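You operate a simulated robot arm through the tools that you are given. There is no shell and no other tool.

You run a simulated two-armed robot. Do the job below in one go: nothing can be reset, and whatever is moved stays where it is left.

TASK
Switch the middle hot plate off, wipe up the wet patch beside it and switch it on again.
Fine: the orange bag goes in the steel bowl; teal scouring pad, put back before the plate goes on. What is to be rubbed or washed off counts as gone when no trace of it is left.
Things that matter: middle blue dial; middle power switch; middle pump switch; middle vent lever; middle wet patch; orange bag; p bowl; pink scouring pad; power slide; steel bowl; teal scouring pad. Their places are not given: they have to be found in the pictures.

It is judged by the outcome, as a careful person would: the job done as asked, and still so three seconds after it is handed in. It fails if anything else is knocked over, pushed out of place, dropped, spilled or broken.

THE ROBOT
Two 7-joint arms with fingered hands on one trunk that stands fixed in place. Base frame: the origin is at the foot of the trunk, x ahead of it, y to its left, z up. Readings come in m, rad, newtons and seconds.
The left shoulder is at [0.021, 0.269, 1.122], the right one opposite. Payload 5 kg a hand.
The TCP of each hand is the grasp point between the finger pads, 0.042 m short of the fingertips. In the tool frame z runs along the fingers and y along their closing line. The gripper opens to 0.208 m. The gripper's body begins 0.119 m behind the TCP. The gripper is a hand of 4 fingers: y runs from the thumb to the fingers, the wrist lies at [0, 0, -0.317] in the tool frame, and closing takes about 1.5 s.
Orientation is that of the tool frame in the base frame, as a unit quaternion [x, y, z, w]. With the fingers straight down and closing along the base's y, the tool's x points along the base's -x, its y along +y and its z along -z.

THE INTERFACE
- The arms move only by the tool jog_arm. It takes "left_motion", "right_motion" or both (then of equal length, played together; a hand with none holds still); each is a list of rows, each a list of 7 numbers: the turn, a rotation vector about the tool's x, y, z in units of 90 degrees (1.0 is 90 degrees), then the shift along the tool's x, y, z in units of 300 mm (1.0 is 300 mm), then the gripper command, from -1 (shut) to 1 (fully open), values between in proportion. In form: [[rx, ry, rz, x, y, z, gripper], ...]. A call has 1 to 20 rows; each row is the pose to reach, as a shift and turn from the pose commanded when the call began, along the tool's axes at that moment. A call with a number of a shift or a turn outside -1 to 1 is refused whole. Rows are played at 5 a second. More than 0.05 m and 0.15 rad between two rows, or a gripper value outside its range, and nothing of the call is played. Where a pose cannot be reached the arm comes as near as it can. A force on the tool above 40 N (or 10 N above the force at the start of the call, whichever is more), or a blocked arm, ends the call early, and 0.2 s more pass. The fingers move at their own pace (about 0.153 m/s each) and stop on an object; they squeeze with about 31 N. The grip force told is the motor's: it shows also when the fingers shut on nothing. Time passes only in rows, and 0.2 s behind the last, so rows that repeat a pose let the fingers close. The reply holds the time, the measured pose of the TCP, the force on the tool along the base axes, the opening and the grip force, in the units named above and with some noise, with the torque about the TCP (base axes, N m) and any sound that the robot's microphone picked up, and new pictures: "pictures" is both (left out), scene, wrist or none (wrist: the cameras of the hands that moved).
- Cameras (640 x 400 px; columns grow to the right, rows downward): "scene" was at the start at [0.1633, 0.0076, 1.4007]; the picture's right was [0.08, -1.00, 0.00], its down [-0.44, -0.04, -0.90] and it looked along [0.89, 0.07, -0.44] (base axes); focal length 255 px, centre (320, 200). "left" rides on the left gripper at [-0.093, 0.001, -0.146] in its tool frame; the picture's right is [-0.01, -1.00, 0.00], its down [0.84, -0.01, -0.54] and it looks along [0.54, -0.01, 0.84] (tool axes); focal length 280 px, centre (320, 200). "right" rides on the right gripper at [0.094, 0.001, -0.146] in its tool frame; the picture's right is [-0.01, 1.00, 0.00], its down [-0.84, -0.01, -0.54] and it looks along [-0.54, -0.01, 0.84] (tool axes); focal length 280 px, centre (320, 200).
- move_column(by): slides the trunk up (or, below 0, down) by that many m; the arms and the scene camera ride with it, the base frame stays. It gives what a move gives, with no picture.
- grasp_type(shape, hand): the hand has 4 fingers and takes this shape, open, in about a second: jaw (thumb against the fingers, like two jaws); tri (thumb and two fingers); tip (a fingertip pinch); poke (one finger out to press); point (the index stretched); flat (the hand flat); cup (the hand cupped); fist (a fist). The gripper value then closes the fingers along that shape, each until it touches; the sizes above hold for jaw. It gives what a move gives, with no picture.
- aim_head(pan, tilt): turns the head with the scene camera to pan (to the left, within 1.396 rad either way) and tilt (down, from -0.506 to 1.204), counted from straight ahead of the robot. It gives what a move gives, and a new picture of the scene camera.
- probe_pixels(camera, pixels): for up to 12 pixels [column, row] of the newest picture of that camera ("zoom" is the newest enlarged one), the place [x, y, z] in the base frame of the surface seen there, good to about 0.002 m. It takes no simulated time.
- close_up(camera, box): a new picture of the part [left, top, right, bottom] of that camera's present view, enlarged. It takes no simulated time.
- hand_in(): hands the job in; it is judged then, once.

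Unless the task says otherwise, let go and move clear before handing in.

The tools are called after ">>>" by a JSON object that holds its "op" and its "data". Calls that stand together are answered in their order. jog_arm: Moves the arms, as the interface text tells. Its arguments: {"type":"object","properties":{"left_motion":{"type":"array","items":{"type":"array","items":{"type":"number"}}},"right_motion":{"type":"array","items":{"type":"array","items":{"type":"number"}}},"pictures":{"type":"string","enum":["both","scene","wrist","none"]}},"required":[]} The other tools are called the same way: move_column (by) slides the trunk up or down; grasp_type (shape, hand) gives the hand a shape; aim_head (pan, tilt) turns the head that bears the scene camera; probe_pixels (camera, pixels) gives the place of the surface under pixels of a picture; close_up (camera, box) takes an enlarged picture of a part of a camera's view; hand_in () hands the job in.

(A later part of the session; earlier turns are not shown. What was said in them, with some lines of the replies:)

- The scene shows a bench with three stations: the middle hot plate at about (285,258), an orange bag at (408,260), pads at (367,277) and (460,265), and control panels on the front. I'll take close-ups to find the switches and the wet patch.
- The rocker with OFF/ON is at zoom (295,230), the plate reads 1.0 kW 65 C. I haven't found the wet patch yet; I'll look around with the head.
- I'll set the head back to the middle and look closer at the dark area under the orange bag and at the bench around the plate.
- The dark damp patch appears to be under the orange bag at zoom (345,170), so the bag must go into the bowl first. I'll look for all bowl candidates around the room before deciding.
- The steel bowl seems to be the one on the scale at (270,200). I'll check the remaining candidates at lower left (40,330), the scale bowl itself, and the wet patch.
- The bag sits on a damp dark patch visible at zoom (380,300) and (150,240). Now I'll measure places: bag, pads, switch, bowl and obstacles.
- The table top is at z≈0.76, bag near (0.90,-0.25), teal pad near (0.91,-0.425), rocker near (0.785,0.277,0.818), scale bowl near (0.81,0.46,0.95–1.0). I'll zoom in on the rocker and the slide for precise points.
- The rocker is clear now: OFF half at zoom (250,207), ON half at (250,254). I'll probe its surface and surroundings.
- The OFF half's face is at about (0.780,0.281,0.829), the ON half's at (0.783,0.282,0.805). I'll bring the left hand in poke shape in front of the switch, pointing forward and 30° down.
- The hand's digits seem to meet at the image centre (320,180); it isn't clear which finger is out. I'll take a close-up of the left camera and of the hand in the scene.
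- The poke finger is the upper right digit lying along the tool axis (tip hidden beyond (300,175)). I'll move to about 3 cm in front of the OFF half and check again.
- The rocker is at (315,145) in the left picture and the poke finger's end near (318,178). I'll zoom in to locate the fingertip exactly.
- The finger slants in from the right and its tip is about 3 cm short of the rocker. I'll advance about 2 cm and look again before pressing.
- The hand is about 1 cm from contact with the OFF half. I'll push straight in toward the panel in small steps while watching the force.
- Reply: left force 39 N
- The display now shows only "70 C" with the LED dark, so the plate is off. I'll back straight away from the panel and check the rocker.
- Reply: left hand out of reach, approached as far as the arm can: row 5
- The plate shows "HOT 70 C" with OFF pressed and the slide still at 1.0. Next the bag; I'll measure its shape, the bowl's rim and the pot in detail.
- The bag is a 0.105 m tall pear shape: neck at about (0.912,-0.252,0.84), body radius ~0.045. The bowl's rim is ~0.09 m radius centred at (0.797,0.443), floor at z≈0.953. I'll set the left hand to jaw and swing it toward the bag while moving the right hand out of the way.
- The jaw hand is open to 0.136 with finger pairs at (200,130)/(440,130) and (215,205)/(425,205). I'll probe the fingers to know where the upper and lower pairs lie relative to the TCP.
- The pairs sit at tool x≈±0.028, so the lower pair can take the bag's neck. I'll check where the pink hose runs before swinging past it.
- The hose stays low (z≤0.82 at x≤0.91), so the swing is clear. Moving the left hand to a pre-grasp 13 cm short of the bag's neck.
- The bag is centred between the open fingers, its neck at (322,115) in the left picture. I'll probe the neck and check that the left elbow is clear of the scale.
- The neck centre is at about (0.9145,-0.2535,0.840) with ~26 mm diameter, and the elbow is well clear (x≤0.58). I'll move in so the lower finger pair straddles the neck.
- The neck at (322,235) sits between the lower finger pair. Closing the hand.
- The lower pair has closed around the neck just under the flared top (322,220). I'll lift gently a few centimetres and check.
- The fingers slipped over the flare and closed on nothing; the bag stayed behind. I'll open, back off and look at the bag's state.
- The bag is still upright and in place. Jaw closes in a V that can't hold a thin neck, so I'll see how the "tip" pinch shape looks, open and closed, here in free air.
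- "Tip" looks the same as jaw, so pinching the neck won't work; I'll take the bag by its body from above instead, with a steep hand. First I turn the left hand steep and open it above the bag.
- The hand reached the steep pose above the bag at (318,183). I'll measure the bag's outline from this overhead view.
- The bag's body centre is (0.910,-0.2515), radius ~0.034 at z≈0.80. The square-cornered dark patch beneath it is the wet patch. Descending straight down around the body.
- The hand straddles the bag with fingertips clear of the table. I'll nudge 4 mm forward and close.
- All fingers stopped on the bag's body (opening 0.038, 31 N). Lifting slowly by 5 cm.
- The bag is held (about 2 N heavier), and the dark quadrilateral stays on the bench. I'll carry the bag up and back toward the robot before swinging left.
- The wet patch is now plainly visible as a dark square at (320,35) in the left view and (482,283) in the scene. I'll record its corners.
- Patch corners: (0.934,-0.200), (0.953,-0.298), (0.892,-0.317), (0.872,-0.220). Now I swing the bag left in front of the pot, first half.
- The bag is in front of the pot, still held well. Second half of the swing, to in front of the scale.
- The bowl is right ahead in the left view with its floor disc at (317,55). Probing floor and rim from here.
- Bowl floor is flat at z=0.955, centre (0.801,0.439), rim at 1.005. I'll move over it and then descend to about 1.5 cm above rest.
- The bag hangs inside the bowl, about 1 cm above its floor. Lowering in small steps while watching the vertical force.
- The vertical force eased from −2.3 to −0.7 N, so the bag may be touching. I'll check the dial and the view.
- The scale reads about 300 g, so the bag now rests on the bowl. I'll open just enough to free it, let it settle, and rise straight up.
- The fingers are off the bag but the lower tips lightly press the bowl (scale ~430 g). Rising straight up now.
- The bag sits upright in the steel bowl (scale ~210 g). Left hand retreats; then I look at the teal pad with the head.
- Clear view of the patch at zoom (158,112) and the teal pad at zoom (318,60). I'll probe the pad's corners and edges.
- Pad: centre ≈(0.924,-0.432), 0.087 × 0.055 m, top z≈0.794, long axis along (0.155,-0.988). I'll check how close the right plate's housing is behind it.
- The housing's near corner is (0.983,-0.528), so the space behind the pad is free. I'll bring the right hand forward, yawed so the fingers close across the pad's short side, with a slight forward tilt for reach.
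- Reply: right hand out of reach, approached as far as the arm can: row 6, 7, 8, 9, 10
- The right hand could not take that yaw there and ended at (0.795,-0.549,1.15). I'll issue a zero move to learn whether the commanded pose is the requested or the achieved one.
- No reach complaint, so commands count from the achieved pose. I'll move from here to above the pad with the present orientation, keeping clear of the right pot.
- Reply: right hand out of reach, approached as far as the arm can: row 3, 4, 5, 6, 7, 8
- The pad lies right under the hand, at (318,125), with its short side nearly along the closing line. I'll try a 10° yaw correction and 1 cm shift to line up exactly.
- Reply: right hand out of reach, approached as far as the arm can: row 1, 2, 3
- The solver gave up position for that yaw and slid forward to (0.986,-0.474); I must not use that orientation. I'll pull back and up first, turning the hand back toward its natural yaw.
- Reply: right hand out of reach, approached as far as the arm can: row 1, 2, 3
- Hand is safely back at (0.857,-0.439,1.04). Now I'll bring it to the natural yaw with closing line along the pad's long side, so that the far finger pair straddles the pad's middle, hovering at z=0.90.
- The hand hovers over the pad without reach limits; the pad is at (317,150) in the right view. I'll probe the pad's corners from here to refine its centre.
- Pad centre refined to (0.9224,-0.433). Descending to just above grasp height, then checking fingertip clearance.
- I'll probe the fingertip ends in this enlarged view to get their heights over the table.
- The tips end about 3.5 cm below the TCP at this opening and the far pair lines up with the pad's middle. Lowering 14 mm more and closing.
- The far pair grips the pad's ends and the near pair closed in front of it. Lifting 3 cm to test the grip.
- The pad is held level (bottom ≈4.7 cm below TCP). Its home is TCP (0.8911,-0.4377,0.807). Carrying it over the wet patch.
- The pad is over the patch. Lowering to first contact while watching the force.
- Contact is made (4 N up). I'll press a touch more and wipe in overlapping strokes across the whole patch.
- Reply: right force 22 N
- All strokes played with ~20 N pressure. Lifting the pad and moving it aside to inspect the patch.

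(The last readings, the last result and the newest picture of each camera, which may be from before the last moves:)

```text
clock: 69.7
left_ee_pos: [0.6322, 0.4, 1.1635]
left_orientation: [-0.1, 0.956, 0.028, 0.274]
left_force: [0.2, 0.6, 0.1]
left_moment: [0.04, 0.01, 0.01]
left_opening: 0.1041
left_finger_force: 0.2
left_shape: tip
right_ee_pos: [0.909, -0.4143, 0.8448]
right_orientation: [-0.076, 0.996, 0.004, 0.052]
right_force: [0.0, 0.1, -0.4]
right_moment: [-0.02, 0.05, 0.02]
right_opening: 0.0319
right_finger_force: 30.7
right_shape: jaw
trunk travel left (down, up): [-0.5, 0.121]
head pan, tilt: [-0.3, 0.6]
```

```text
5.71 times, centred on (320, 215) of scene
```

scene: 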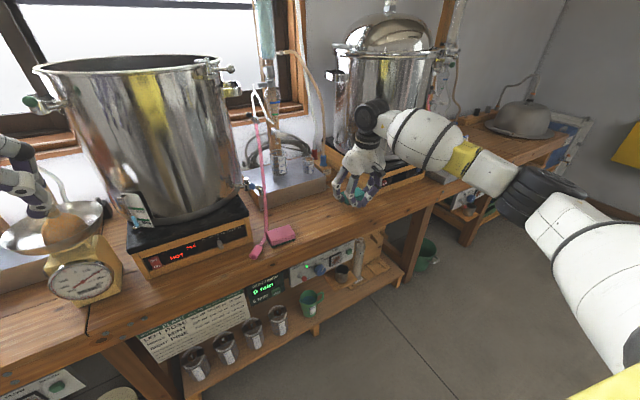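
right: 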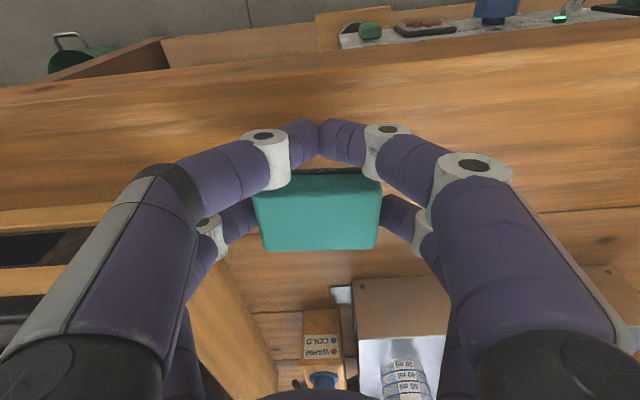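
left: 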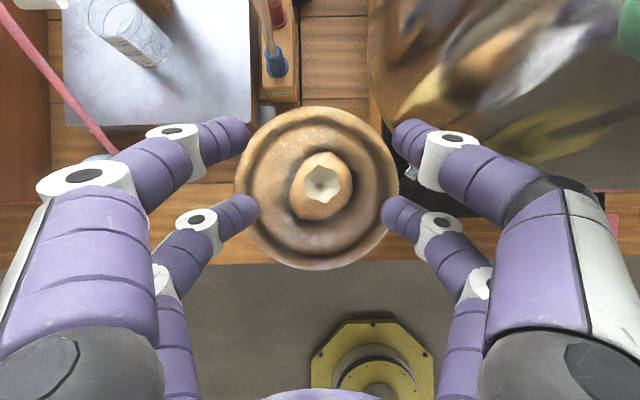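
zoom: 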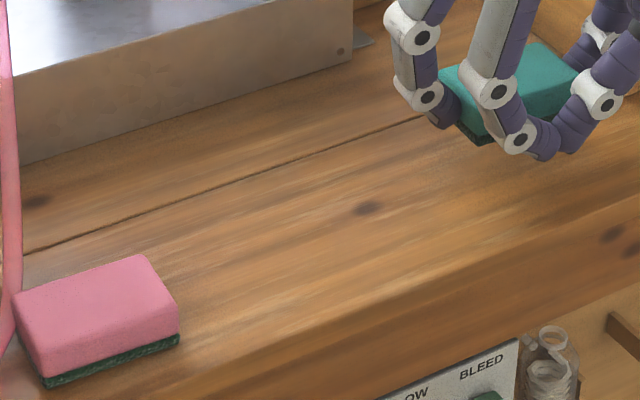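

The patch appears gone. One dark spot remains at zoom (365,207); I'll enlarge it to see whether it is a wood knot or residue.

>>> {"op": "probe_pixels", "data": {"camera": "zoom", "pixels": [[365, 207], [352, 207], [378, 207], [35, 200], [615, 235], [300, 150], [250, 230], [330, 250]]}}

>>> {"op": "close_up", "data": {"camera": "scene", "box": [300, 195, 356, 230]}}

```text
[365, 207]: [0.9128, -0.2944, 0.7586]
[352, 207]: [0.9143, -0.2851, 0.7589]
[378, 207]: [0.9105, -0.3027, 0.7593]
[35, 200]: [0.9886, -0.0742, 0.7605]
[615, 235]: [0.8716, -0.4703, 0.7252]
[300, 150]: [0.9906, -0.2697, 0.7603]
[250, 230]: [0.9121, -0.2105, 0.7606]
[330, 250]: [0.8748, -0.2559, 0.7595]
```

```text
11.43 times, centred on (328, 212) of scene
```

zoom: 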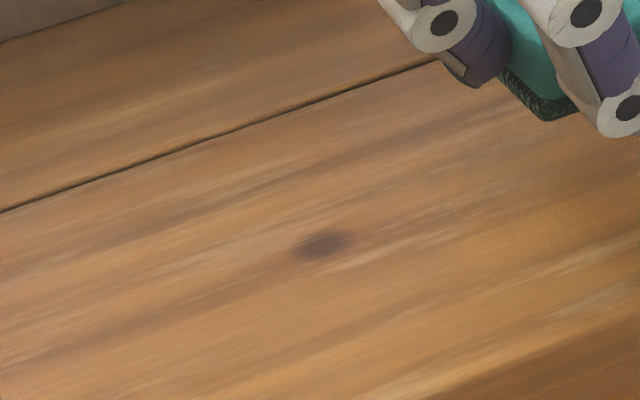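

The spot at (0.913,-0.294) is elongated along the grain like the other knots, but to be sure I'll wipe over it once more and compare.

>>> {"op": "jog_arm", "data": {"right_motion": [[0, 0, 0, 0.007, 0.106, 0, -1], [0, 0, 0, 0.013, 0.212, 0, -1], [0, 0, 0, 0.02, 0.318, -0.001, -1], [0, 0, 0, 0.026, 0.4247, -0.003, -1], [0, 0, 0, 0.0305, 0.4247, 0.04, -1], [0, 0, 0, 0.035, 0.4247, 0.083, -1], [0, 0, 0, 0.0392, 0.4247, 0.123, -1], [0, 0, 0, 0.0392, 0.4247, 0.128, -1], [0, 0, 0, 0.0392, 0.4947, 0.128, -1], [0, 0, 0, 0.0392, 0.3547, 0.128, -1], [0, 0, 0, 0.099, 0.3547, 0.1217, -1], [0, 0, 0, 0.099, 0.4947, 0.1217, -1], [0, 0, 0, 0.0392, 0.4947, 0.128, -1], [0, 0, 0, -0.0205, 0.4947, 0.1343, -1], [0, 0, 0, -0.0205, 0.3547, 0.1343, -1], [0, 0, 0, 0.0392, 0.4247, 0.128, -1], [0, 0, 0, 0.034, 0.4247, 0.08, -1], [0, 0, 0, 0.026, 0.4247, -0.003, -1], [0, 0, 0, 0.02, 0.318, -0.001, -1], [0, 0, 0, 0.013, 0.18, 0, -1]], "pictures": "both"}}

>>> {"op": "close_up", "data": {"camera": "scene", "box": [300, 195, 356, 230]}}

```text
clock: 73.9
left_ee_pos: [0.6324, 0.4001, 1.1634]
left_orientation: [-0.098, 0.956, 0.027, 0.274]
left_force: [0.4, -1.3, 0.3]
left_moment: [0.05, 0.02, 0.05]
left_opening: 0.1039
left_finger_force: 0.1
left_shape: tip
right_ee_pos: [0.8896, -0.3592, 0.8412]
right_orientation: [-0.076, 0.996, 0.004, 0.052]
right_force: [-0.5, -0.3, -0.1]
right_moment: [-0.06, 0.02, 0.03]
right_opening: 0.0314
right_finger_force: 30.7
right_shape: jaw
trunk travel left (down, up): [-0.5, 0.121]
head pan, tilt: [-0.3, 0.6]
```

scene: 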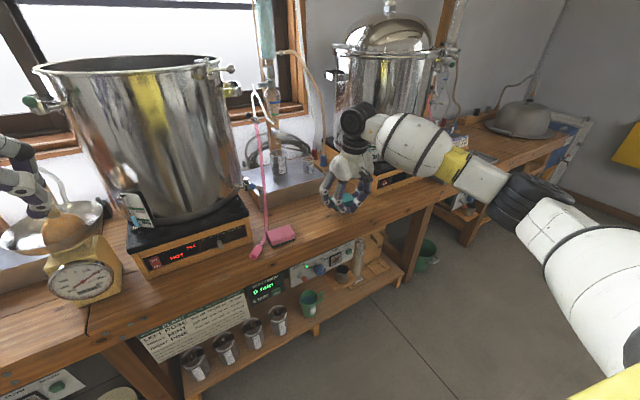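
right: 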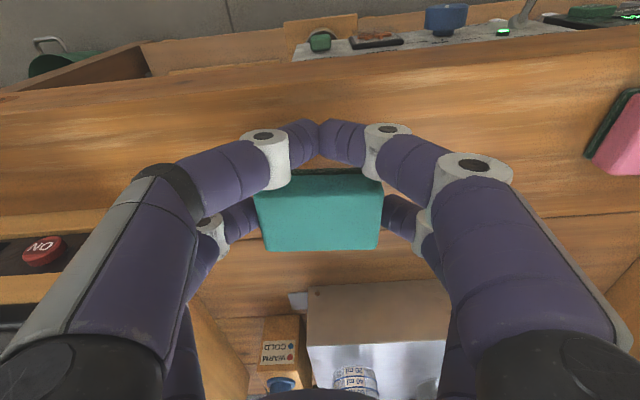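

```text
11.43 times, centred on (328, 212) of scene
```

zoom: 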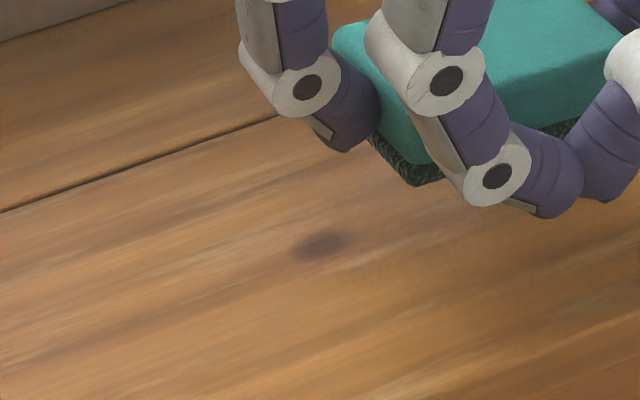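

The spot is unchanged after the second wipe, so it is a knot in the wood. I'll hover the pad above its home and inspect the whole wiped area again.

>>> {"op": "jog_arm", "data": {"right_motion": [[0, 0, 0, 0.0177, -0.1297, -0.002, -1], [0, 0, 0, 0.0353, -0.2593, -0.0037, -1], [0, 0, 0, 0.0353, -0.2593, -0.0037, -1]], "pictures": "both"}}

>>> {"op": "close_up", "data": {"camera": "scene", "box": [280, 190, 360, 240]}}

```text
clock: 74.7
left_ee_pos: [0.6318, 0.4011, 1.1632]
left_orientation: [-0.1, 0.956, 0.028, 0.273]
left_force: [0.4, 0.9, -0.1]
left_moment: [0.0, 0.01, -0.01]
left_opening: 0.1039
left_finger_force: 0.1
left_shape: tip
right_ee_pos: [0.893, -0.4394, 0.8415]
right_orientation: [-0.077, 0.996, 0.003, 0.051]
right_force: [0.7, 0.1, -1.1]
right_moment: [-0.03, 0.05, -0.01]
right_opening: 0.0318
right_finger_force: 31.1
right_shape: jaw
trunk travel left (down, up): [-0.5, 0.121]
head pan, tilt: [-0.3, 0.6]
```

scene: 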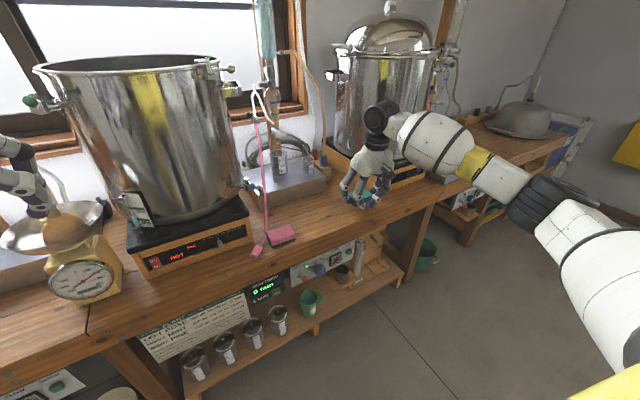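
right: 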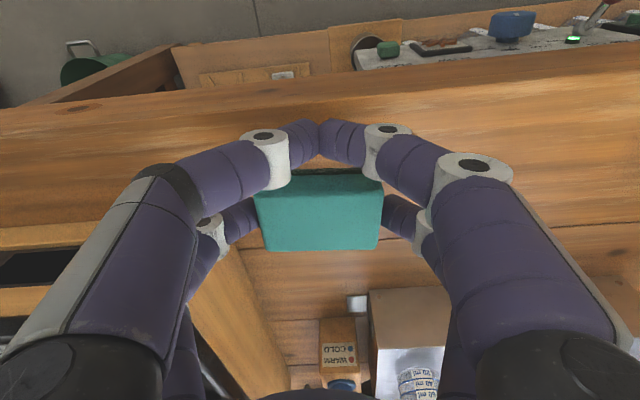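

```text
8.00 times, centred on (320, 215) of scene
```

zoom: 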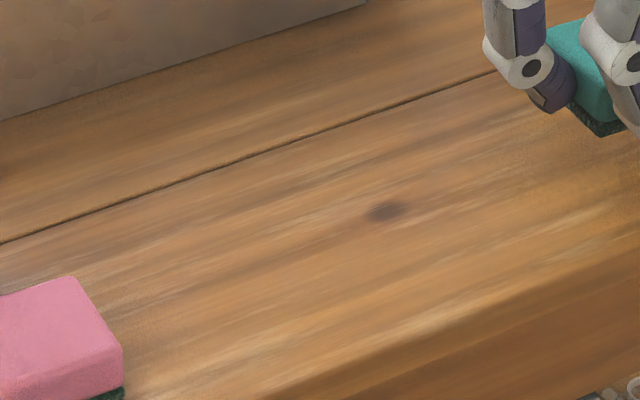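

The bench is clean apart from the knot. Setting the pad down at its original spot and opening.

>>> {"op": "jog_arm", "data": {"right_motion": [[0, 0, 0, 0.006, 0.003, 0.038, -1], [0, 0, 0, 0.012, 0.005, 0.076, -1], [0, 0, 0, 0.0173, 0.0067, 0.113, -1], [0, 0, 0, 0.0173, 0.0067, 0.113, -1], [0, 0, 0, 0.0173, 0.0067, 0.113, -0.5], [0, 0, 0, 0.0173, 0.0067, 0.113, 0.0], [0, 0, 0, 0.0173, 0.0067, 0.113, 0.3], [0, 0, 0, 0.0173, 0.0067, 0.113, 0.35], [0, 0, 0, 0.0173, 0.0067, 0.113, 0.35], [0, 0, 0, 0.0173, 0.0067, 0.113, 0.35]], "pictures": "wrist"}}

>>> {"op": "close_up", "data": {"camera": "scene", "box": [320, 170, 400, 225]}}

```text
clock: 76.9
left_ee_pos: [0.6327, 0.4014, 1.1633]
left_orientation: [-0.099, 0.956, 0.028, 0.274]
left_force: [-0.3, 0.2, -0.1]
left_moment: [0.0, 0.0, -0.03]
left_opening: 0.104
left_finger_force: 0.0
left_shape: tip
right_ee_pos: [0.8888, -0.4375, 0.8094]
right_orientation: [-0.075, 0.996, 0.003, 0.051]
right_force: [-0.6, -0.9, 0.2]
right_moment: [0.0, 0.0, 0.0]
right_opening: 0.1398
right_finger_force: 0.2
right_shape: jaw
trunk travel left (down, up): [-0.5, 0.121]
head pan, tilt: [-0.3, 0.6]
```

right: 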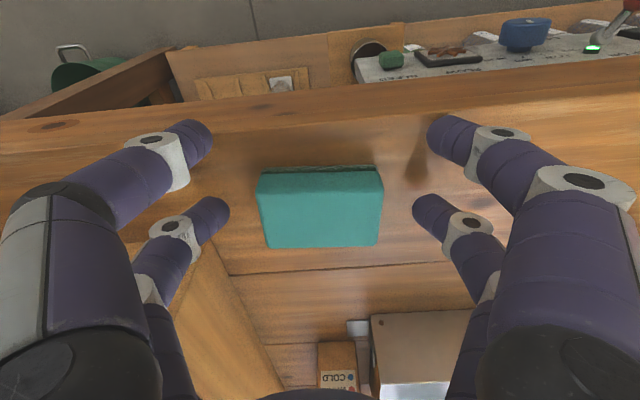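

```text
7.27 times, centred on (360, 198) of scene
```

zoom: 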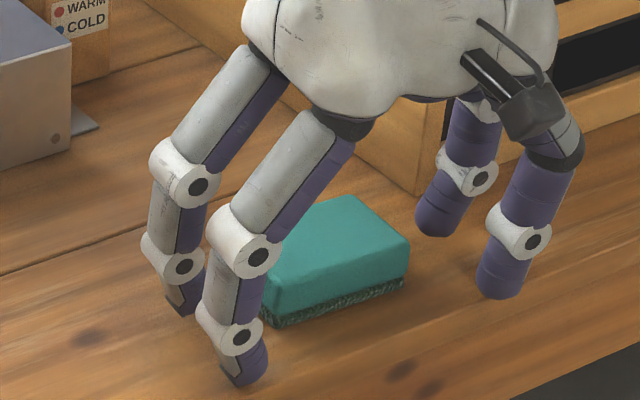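

The pad is back in place, flat on the bench. Raising the right hand straight up, then back to a parked position.

>>> {"op": "jog_arm", "data": {"right_motion": [[0, 0, 0, -0.008, 0, -0.08, 0.35], [0, 0, 0, -0.02, 0, -0.19, 0.35], [0, 0, 0, -0.035, 0, -0.33, 0.35], [0, 0, 0, -0.052, 0, -0.48, 0.35], [0, 0, 0, 0.05, 0, -0.6, 0.35], [0, 0, 0, 0.2, 0, -0.65, 0.35], [0, 0, 0, 0.35, 0, -0.7, 0.35], [0, 0, 0, 0.5, 0, -0.75, 0.35], [0, 0, 0, 0.65, 0, -0.8, 0.35], [0, 0, 0, 0.8, 0, -0.85, 0.35]], "pictures": "scene"}}

>>> {"op": "close_up", "data": {"camera": "scene", "box": [280, 180, 400, 255]}}

```text
clock: 79.1
left_ee_pos: [0.6305, 0.4002, 1.1644]
left_orientation: [-0.101, 0.956, 0.028, 0.274]
left_force: [-0.5, 0.3, -0.2]
left_moment: [0.0, -0.02, 0.0]
left_opening: 0.1039
left_finger_force: 0.0
left_shape: tip
right_ee_pos: [0.6246, -0.4792, 1.0353]
right_orientation: [-0.076, 0.996, 0.004, 0.053]
right_force: [-0.5, -0.8, -0.6]
right_moment: [0.02, -0.02, -0.01]
right_opening: 0.1399
right_finger_force: 0.1
right_shape: jaw
trunk travel left (down, up): [-0.5, 0.121]
head pan, tilt: [-0.3, 0.6]
```

scene: 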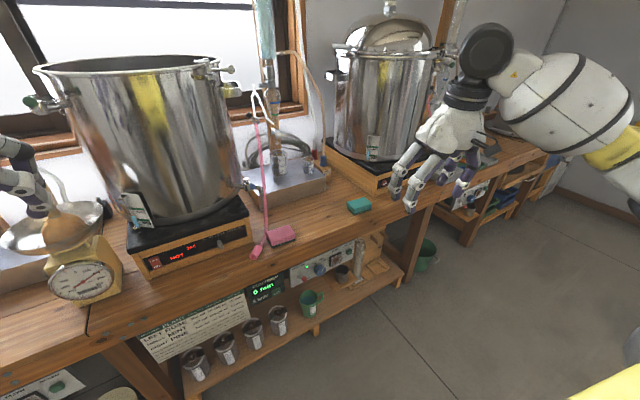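

```text
5.33 times, centred on (340, 218) of scene
```

zoom: 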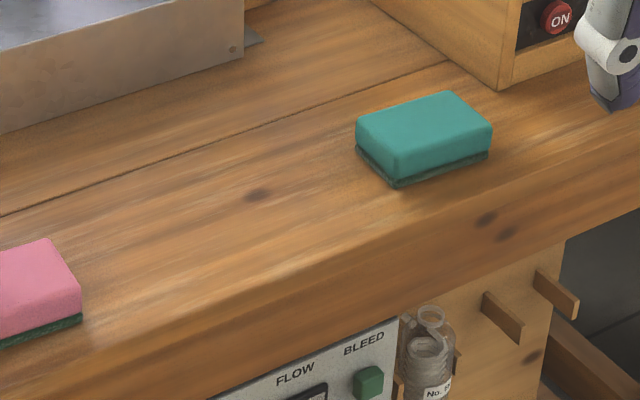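

The teal pad is back and the bench is dry. Now the left hand takes the poke shape again, and I re-check the rocker with the head turned left.

>>> {"op": "grasp_type", "data": {"hand": "left", "shape": "poke"}}

>>> {"op": "aim_head", "data": {"pan": 0.35, "tilt": 0.5}}

>>> {"op": "close_up", "data": {"camera": "scene", "box": [296, 232, 346, 272]}}

```text
clock: 80.0
left_ee_pos: [0.6317, 0.4004, 1.1651]
left_orientation: [-0.099, 0.956, 0.029, 0.275]
left_force: [-0.2, 0.4, -0.2]
left_moment: [-0.06, 0.02, 0.0]
left_opening: 0.0
left_finger_force: 0.0
left_shape: poke
right_ee_pos: [0.6257, -0.478, 1.0357]
right_orientation: [-0.077, 0.996, 0.004, 0.052]
right_force: [-0.2, -0.2, 0.3]
right_moment: [0.01, -0.03, -0.01]
right_opening: 0.1402
right_finger_force: 0.1
right_shape: jaw
trunk travel left (down, up): [-0.5, 0.121]
head pan, tilt: [-0.3, 0.6]
```

```text
clock: 81.0
left_ee_pos: [0.6331, 0.4001, 1.1639]
left_orientation: [-0.1, 0.956, 0.028, 0.274]
left_force: [0.6, 0.5, 0.0]
left_moment: [0.01, 0.03, 0.0]
left_opening: 0.0002
left_finger_force: 0.0
left_shape: poke
right_ee_pos: [0.6269, -0.4783, 1.0338]
right_orientation: [-0.075, 0.996, 0.004, 0.052]
right_force: [-0.2, 0.5, -0.2]
right_moment: [0.03, 0.04, -0.05]
right_opening: 0.1401
right_finger_force: 0.0
right_shape: jaw
trunk travel left (down, up): [-0.5, 0.121]
head pan, tilt: [0.351, 0.499]
```

scene: 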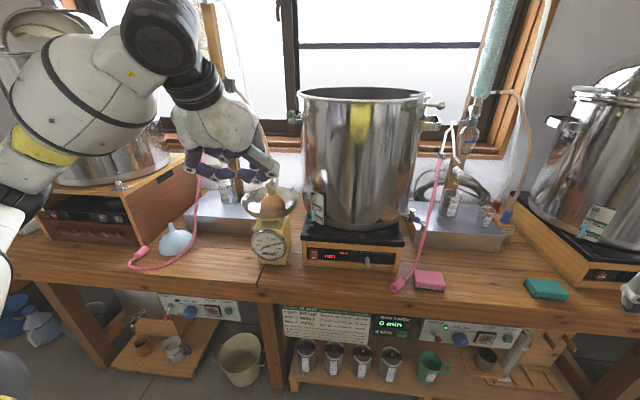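

```text
10.00 times, centred on (321, 252) of scene
```

zoom: 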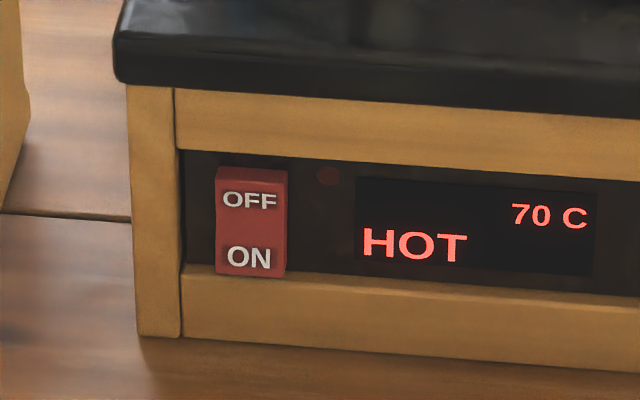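

>>> {"op": "probe_pixels", "data": {"camera": "zoom", "pixels": [[250, 180], [250, 200], [250, 230], [250, 258], [250, 270], [222, 258], [280, 258], [250, 285]]}}

```text
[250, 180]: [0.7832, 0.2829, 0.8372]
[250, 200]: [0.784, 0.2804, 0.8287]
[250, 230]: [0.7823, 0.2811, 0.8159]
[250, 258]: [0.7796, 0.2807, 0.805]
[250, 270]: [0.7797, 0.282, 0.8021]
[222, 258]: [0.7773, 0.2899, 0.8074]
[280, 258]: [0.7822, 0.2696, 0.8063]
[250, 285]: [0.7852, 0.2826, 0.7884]
```

Rocker: ON half now protrudes at (0.780,0.281,0.805). Bringing the poking left hand down in front of the plate, clear of the scale.

>>> {"op": "jog_arm", "data": {"left_motion": [[0, -0.05, 0, 0.05, -0.09, 0.06, 1], [0, -0.1, 0, 0.11, -0.18, 0.13, 1], [0, -0.155, 0, 0.18, -0.27, 0.21, 1], [0, -0.21, 0, 0.26, -0.36, 0.3, 1], [0, -0.26, 0, 0.34, -0.43, 0.38, 1], [0, -0.311, 0, 0.415, -0.454, 0.464, 1]], "pictures": "both"}}

```text
clock: 82.4
left_ee_pos: [0.6334, 0.2583, 0.9803]
left_orientation: [-0.091, 0.861, 0.052, 0.497]
left_force: [-0.2, 0.1, 0.4]
left_moment: [0.0, 0.03, 0.03]
left_opening: 0.0
left_finger_force: 0.0
left_shape: poke
left hand out of reach, approached as far as the arm can: row 6
right_ee_pos: [0.6285, -0.4789, 1.0334]
right_orientation: [-0.076, 0.996, 0.004, 0.052]
right_force: [0.2, 0.1, -0.8]
right_moment: [0.01, 0.11, 0.03]
right_opening: 0.14
right_finger_force: 0.1
right_shape: jaw
trunk travel left (down, up): [-0.5, 0.121]
head pan, tilt: [0.351, 0.499]
```

scene: 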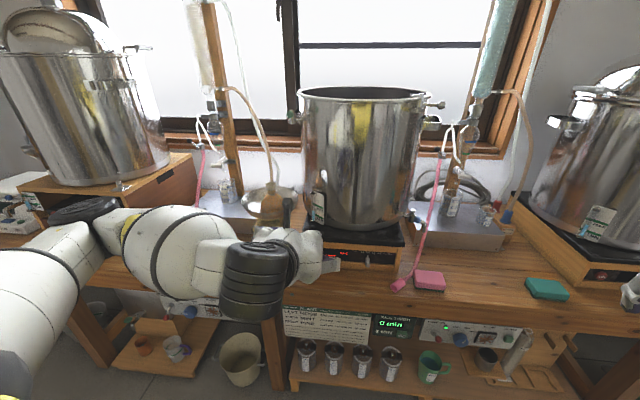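
left: 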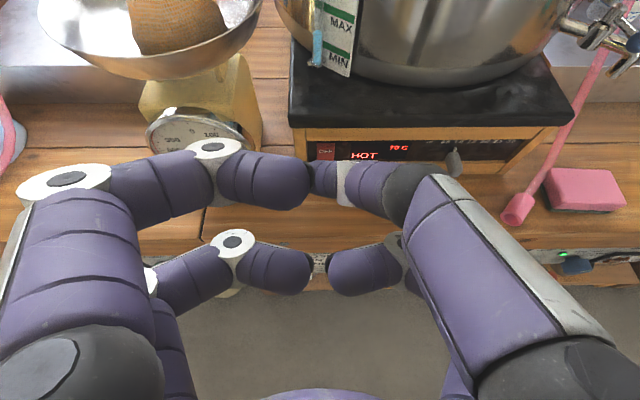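

Hand is at (0.633,0.258,0.980), aligned. Moving the fingertip to ~3 cm in front of the ON half.

>>> {"op": "jog_arm", "data": {"left_motion": [[0, 0, 0, 0.0611, -0.007, 0.0978, 1], [0, 0, 0, 0.1223, -0.014, 0.1956, 1], [0, 0, 0, 0.1834, -0.021, 0.2934, 1], [0, 0, 0, 0.2446, -0.028, 0.3912, 1], [0, 0, 0, 0.3057, -0.0347, 0.489, 1], [0, 0, 0, 0.3057, -0.0347, 0.489, 1]], "pictures": "wrist"}}

>>> {"op": "close_up", "data": {"camera": "left", "box": [250, 90, 410, 190]}}

```text
clock: 83.8
left_ee_pos: [0.7158, 0.2623, 0.8277]
left_orientation: [-0.089, 0.861, 0.051, 0.497]
left_force: [-0.6, -0.4, -0.2]
left_moment: [0.01, 0.03, -0.01]
left_opening: 0.0002
left_finger_force: 0.0
left_shape: poke
right_ee_pos: [0.6271, -0.4783, 1.0347]
right_orientation: [-0.077, 0.996, 0.003, 0.052]
right_force: [0.6, 0.7, -0.2]
right_moment: [-0.02, 0.04, -0.01]
right_opening: 0.14
right_finger_force: 0.1
right_shape: jaw
trunk travel left (down, up): [-0.5, 0.121]
head pan, tilt: [0.351, 0.499]
```

left: 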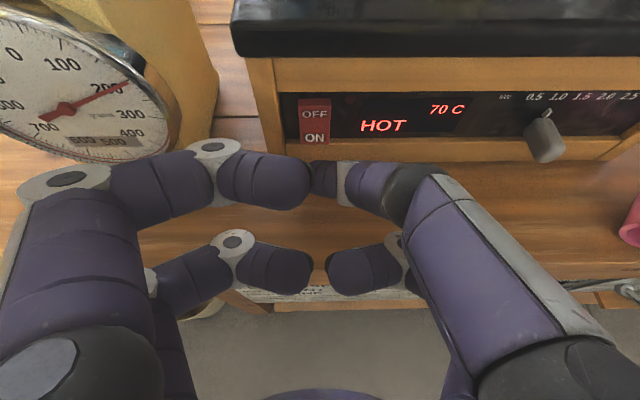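

```text
4.00 times, centred on (330, 140) of left
```

zoom: 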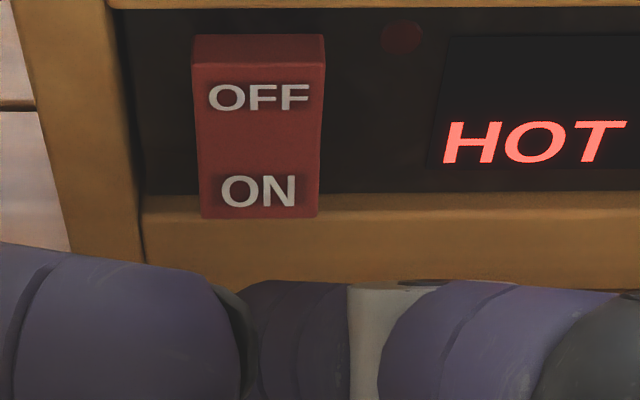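

The fingertip should be level with the ON half and ~3 cm off. Pressing straight in, in small steps.

>>> {"op": "jog_arm", "data": {"left_motion": [[0, 0, 0, -0.0203, 0.0027, 0.0352, 1], [0, 0, 0, -0.0405, 0.0053, 0.0703, 1], [0, 0, 0, -0.0472, 0.005, 0.0819, 1], [0, 0, 0, -0.0522, 0.005, 0.0905, 1], [0, 0, 0, -0.0571, 0.005, 0.0992, 1], [0, 0, 0, -0.0571, 0.005, 0.0992, 1]], "pictures": "wrist"}}

>>> {"op": "close_up", "data": {"camera": "left", "box": [250, 90, 490, 240]}}

```text
clock: 85.0
left_ee_pos: [0.7458, 0.2677, 0.8269]
left_orientation: [-0.087, 0.864, 0.049, 0.494]
left_force: [-17.7, -2.3, 1.3]
left_moment: [-0.02, 0.34, 0.08]
left_opening: 0.0
left_finger_force: 0.1
left_shape: poke
right_ee_pos: [0.6261, -0.4776, 1.0345]
right_orientation: [-0.077, 0.996, 0.004, 0.052]
right_force: [0.4, 1.0, -0.2]
right_moment: [-0.08, 0.07, 0.04]
right_opening: 0.1397
right_finger_force: 0.1
right_shape: jaw
trunk travel left (down, up): [-0.5, 0.121]
head pan, tilt: [0.351, 0.499]
stopped in row 5 (left hand): the force on the tool passed its limit at 44 N (the readings are from after the stop); the commanded pose is now the measured one
```

left: 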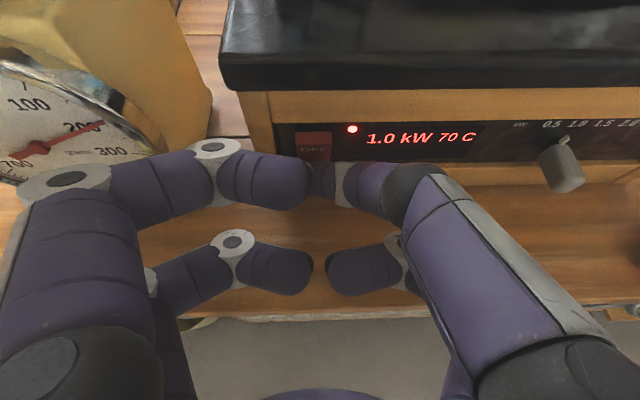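

```text
2.67 times, centred on (370, 165) of left
```

zoom: 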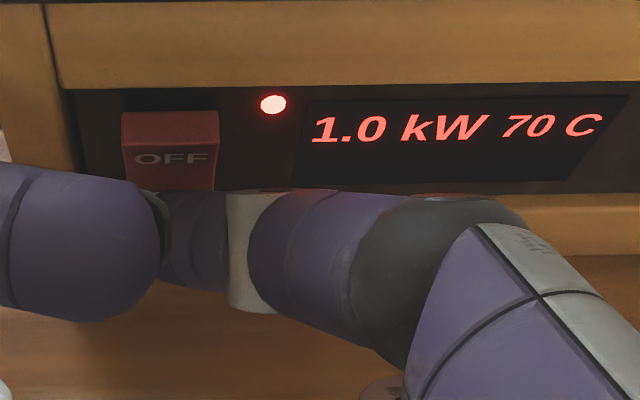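

The plate is on again: LED lit, "1.0 kW 70 C". Backing the left hand straight off and up.

>>> {"op": "jog_arm", "data": {"left_motion": [[0, 0, 0, 0.04, 0, -0.07, 1], [0, 0, 0, 0.083, 0.003, -0.144, 1], [0, 0, 0, 0.06, 0, -0.22, 1], [0, 0, 0, -0.03, 0, -0.3, 1], [0, 0, 0, -0.12, 0, -0.38, 1], [0, 0, 0, -0.209, 0, -0.458, 1]], "pictures": "both"}}

>>> {"op": "close_up", "data": {"camera": "left", "box": [200, 60, 560, 285]}}

```text
clock: 86.4
left_ee_pos: [0.6616, 0.2531, 0.9506]
left_orientation: [-0.088, 0.864, 0.05, 0.494]
left_force: [0.0, -1.1, -0.1]
left_moment: [0.0, 0.0, 0.01]
left_opening: 0.0
left_finger_force: 0.0
left_shape: poke
right_ee_pos: [0.6261, -0.4797, 1.0334]
right_orientation: [-0.076, 0.996, 0.004, 0.052]
right_force: [-0.3, 0.5, 0.3]
right_moment: [-0.03, -0.07, 0.03]
right_opening: 0.1403
right_finger_force: 0.0
right_shape: jaw
trunk travel left (down, up): [-0.5, 0.121]
head pan, tilt: [0.351, 0.499]
```

scene: 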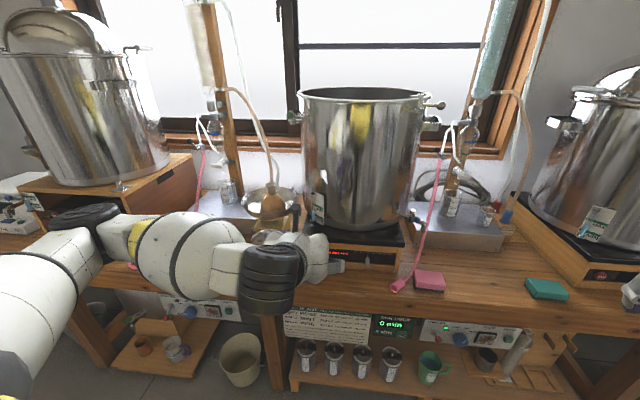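
left: 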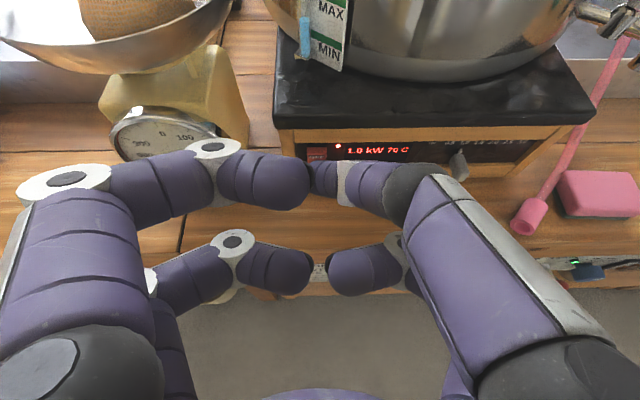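

```text
1.78 times, centred on (380, 172) of left
```

zoom: 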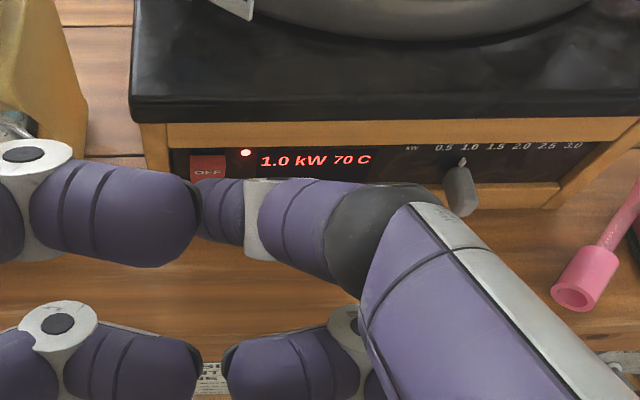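

The plate is on at 1.0 kW with the slide untouched. I'll raise the left hand well clear and do a last overall check.

>>> {"op": "jog_arm", "data": {"left_motion": [[0, 0.074, 0, -0.08, 0.007, -0.084, 1], [0, 0.148, 0, -0.16, 0.014, -0.167, 1], [0, 0.222, 0, -0.24, 0.02, -0.251, 1], [0, 0.296, 0, -0.319, 0.027, -0.335, 1], [0, 0.37, 0, -0.399, 0.034, -0.418, 1], [0, 0.444, 0, -0.479, 0.041, -0.502, 1]], "pictures": "scene"}}

>>> {"op": "aim_head", "data": {"pan": 0.05, "tilt": 0.6}}

>>> {"op": "close_up", "data": {"camera": "scene", "box": [130, 130, 330, 255]}}

>>> {"op": "close_up", "data": {"camera": "scene", "box": [310, 150, 510, 275]}}

>>> {"op": "close_up", "data": {"camera": "scene", "box": [330, 240, 480, 334]}}

```text
clock: 87.8
left_ee_pos: [0.6005, 0.2533, 1.1472]
left_orientation: [-0.099, 0.98, 0.017, 0.169]
left_force: [0.2, -0.1, -0.3]
left_moment: [-0.02, -0.06, -0.01]
left_opening: 0.0
left_finger_force: 0.1
left_shape: poke
right_ee_pos: [0.6259, -0.4787, 1.0357]
right_orientation: [-0.076, 0.996, 0.004, 0.052]
right_force: [0.1, -0.9, -0.5]
right_moment: [0.05, -0.11, -0.01]
right_opening: 0.1399
right_finger_force: 0.0
right_shape: jaw
trunk travel left (down, up): [-0.5, 0.121]
head pan, tilt: [0.351, 0.499]
```

scene: 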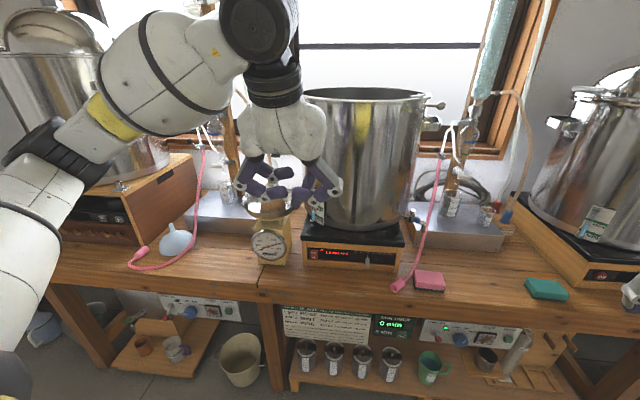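

```text
clock: 88.6
left_ee_pos: [0.6018, 0.2524, 1.1457]
left_orientation: [-0.098, 0.98, 0.016, 0.17]
left_force: [-0.6, 0.8, -0.3]
left_moment: [0.0, -0.05, 0.04]
left_opening: 0.0001
left_finger_force: 0.0
left_shape: poke
right_ee_pos: [0.6256, -0.478, 1.035]
right_orientation: [-0.075, 0.996, 0.003, 0.053]
right_force: [-0.1, 0.2, 0.1]
right_moment: [0.01, 0.0, -0.01]
right_opening: 0.1401
right_finger_force: 0.0
right_shape: jaw
trunk travel left (down, up): [-0.5, 0.121]
head pan, tilt: [0.051, 0.6]
```

scene: 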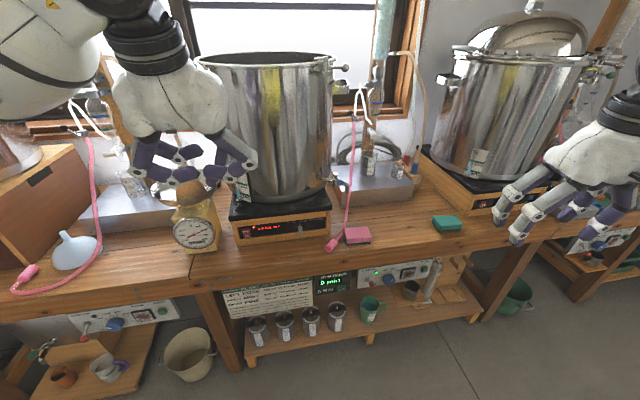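

```text
3.20 times, centred on (230, 192) of scene
```

zoom: 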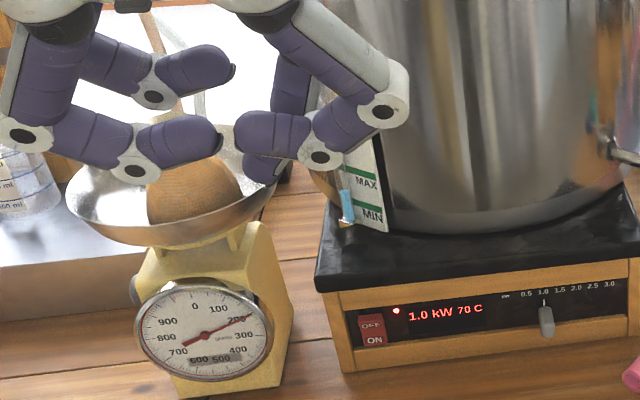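

```text
3.20 times, centred on (410, 212) of scene
```

zoom: 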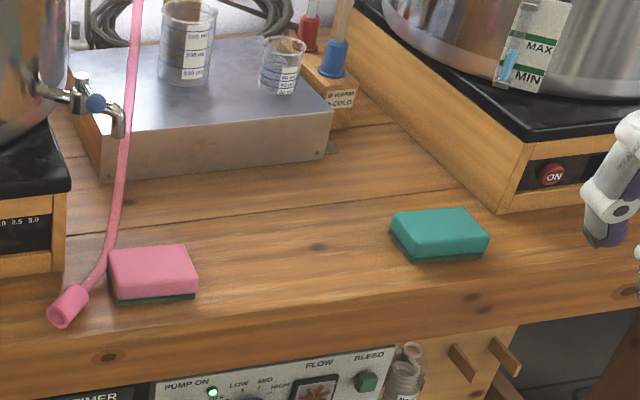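

```text
4.26 times, centred on (405, 287) of scene
```

zoom: 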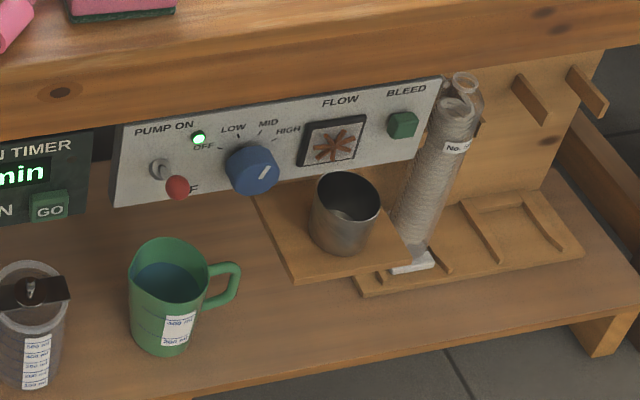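

Everything looks right: bag in the scale's bowl, plate on, pad home, panel unchanged. Before handing in, I'll scan the room for any other bowl that could be meant by "steel bowl".

>>> {"op": "aim_head", "data": {"pan": -0.9, "tilt": 0.45}}

>>> {"op": "close_up", "data": {"camera": "scene", "box": [180, 60, 340, 160]}}

>>> {"op": "close_up", "data": {"camera": "scene", "box": [380, 40, 640, 200]}}

>>> {"op": "aim_head", "data": {"pan": 1.2, "tilt": 0.45}}

>>> {"op": "close_up", "data": {"camera": "scene", "box": [0, 0, 320, 200]}}

>>> {"op": "aim_head", "data": {"pan": 0.6, "tilt": 0.85}}

```text
clock: 89.8
left_ee_pos: [0.6018, 0.253, 1.1456]
left_orientation: [-0.098, 0.98, 0.017, 0.17]
left_force: [0.8, -0.6, 0.4]
left_moment: [0.0, -0.02, 0.01]
left_opening: 0.0
left_finger_force: 0.0
left_shape: poke
right_ee_pos: [0.6255, -0.4781, 1.0343]
right_orientation: [-0.076, 0.996, 0.005, 0.052]
right_force: [0.7, 0.5, -0.1]
right_moment: [0.01, 0.0, 0.0]
right_opening: 0.1398
right_finger_force: 0.0
right_shape: jaw
trunk travel left (down, up): [-0.5, 0.121]
head pan, tilt: [-0.901, 0.45]
```

scene: 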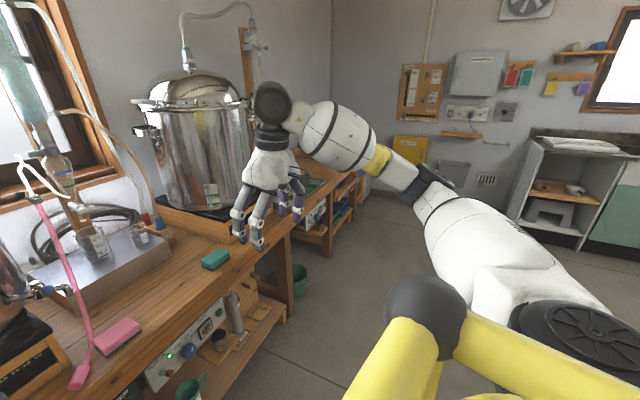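

```text
4.00 times, centred on (260, 110) of scene
```

zoom: 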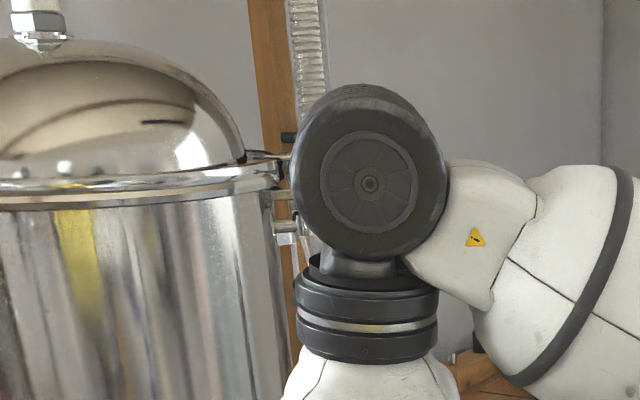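

```text
2.46 times, centred on (510, 120) of scene
```

zoom: 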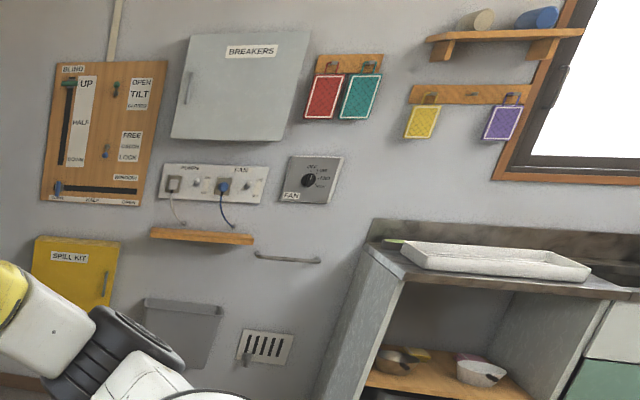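

```text
clock: 91.8
left_ee_pos: [0.6022, 0.253, 1.1462]
left_orientation: [-0.099, 0.98, 0.016, 0.17]
left_force: [0.1, 0.1, -0.3]
left_moment: [-0.01, 0.0, 0.0]
left_opening: 0.0003
left_finger_force: 0.0
left_shape: poke
right_ee_pos: [0.6261, -0.4784, 1.0337]
right_orientation: [-0.076, 0.996, 0.004, 0.052]
right_force: [0.6, -0.8, 0.1]
right_moment: [-0.01, -0.01, 0.0]
right_opening: 0.1402
right_finger_force: 0.1
right_shape: jaw
trunk travel left (down, up): [-0.5, 0.121]
head pan, tilt: [1.201, 0.45]
```

scene: 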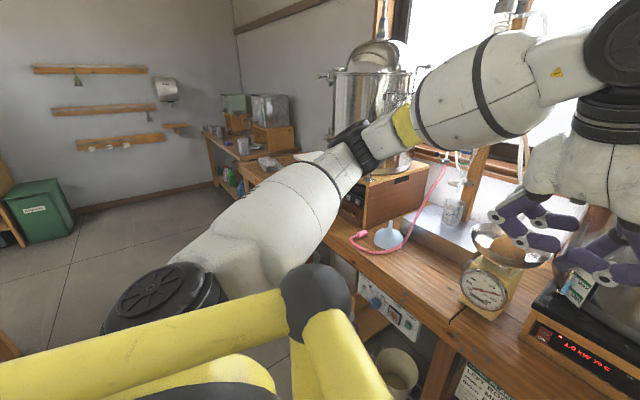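

```text
2.00 times, centred on (160, 100) of scene
```

zoom: 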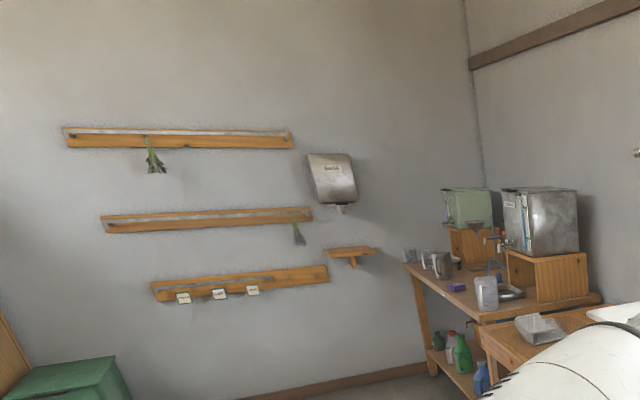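

```text
clock: 92.8
left_ee_pos: [0.6012, 0.2529, 1.1454]
left_orientation: [-0.098, 0.98, 0.016, 0.17]
left_force: [0.4, -0.5, -0.6]
left_moment: [-0.01, 0.0, -0.03]
left_opening: 0.0
left_finger_force: 0.0
left_shape: poke
right_ee_pos: [0.6253, -0.4773, 1.0353]
right_orientation: [-0.076, 0.996, 0.003, 0.052]
right_force: [-1.0, -0.1, -0.6]
right_moment: [-0.01, 0.0, -0.01]
right_opening: 0.1402
right_finger_force: 0.1
right_shape: jaw
trunk travel left (down, up): [-0.5, 0.121]
head pan, tilt: [0.6, 0.85]
```

scene: 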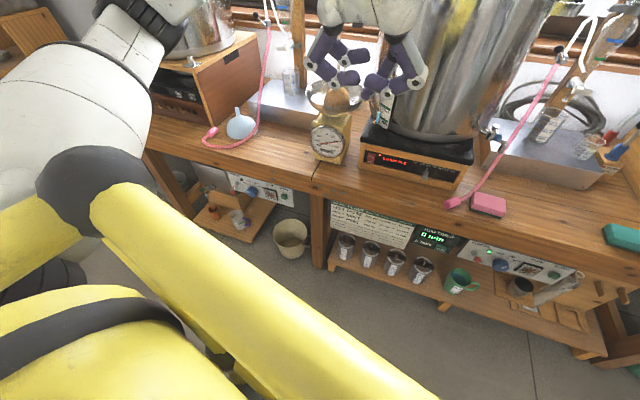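

The only other bowl is a white one far across the room under the sink counter, so the steel bowl is the one on the scale, with the bag in it. The plate shows 1.0 kW again, the patch is gone, the teal pad is home and both hands are clear, so I'm handing in.

>>> {"op": "hand_in", "data": {}}

```text
The job is handed in.
```

The job is done and handed in; I haven't had a verdict back.

- **Hot plate:** I switched the middle plate off, and the display dropped to "HOT 70 C". After the wiping and putting the pad back, I switched it on again. It reads "1.0 kW 70 C" with the power slide still at 1.0.
- **Orange bag:** It was sitting on the wet patch. It now stands upright in the steel bowl on the scale, which reads about 210 g. The only other bowl I saw was a white one under the counter across the room. My first grip on the bag's neck slipped off, but the bag stayed upright and in place.
- **Wet patch:** I wiped it with the teal scouring pad and saw no trace left. A small dark spot remains where the patch was. It did not change after a second wipe and looks like the other knots in the wood, so I took it for a knot.
- **Teal pad:** It went back to its original spot before the plate was switched on.
- **Everything else:** The pink pad and the pump panel look unchanged, and both hands are clear.

While turning to reach the pad, the right hand slid about 7 cm too far toward the right-hand pot. I pulled it back, and neither the force readings nor the pictures showed any contact.
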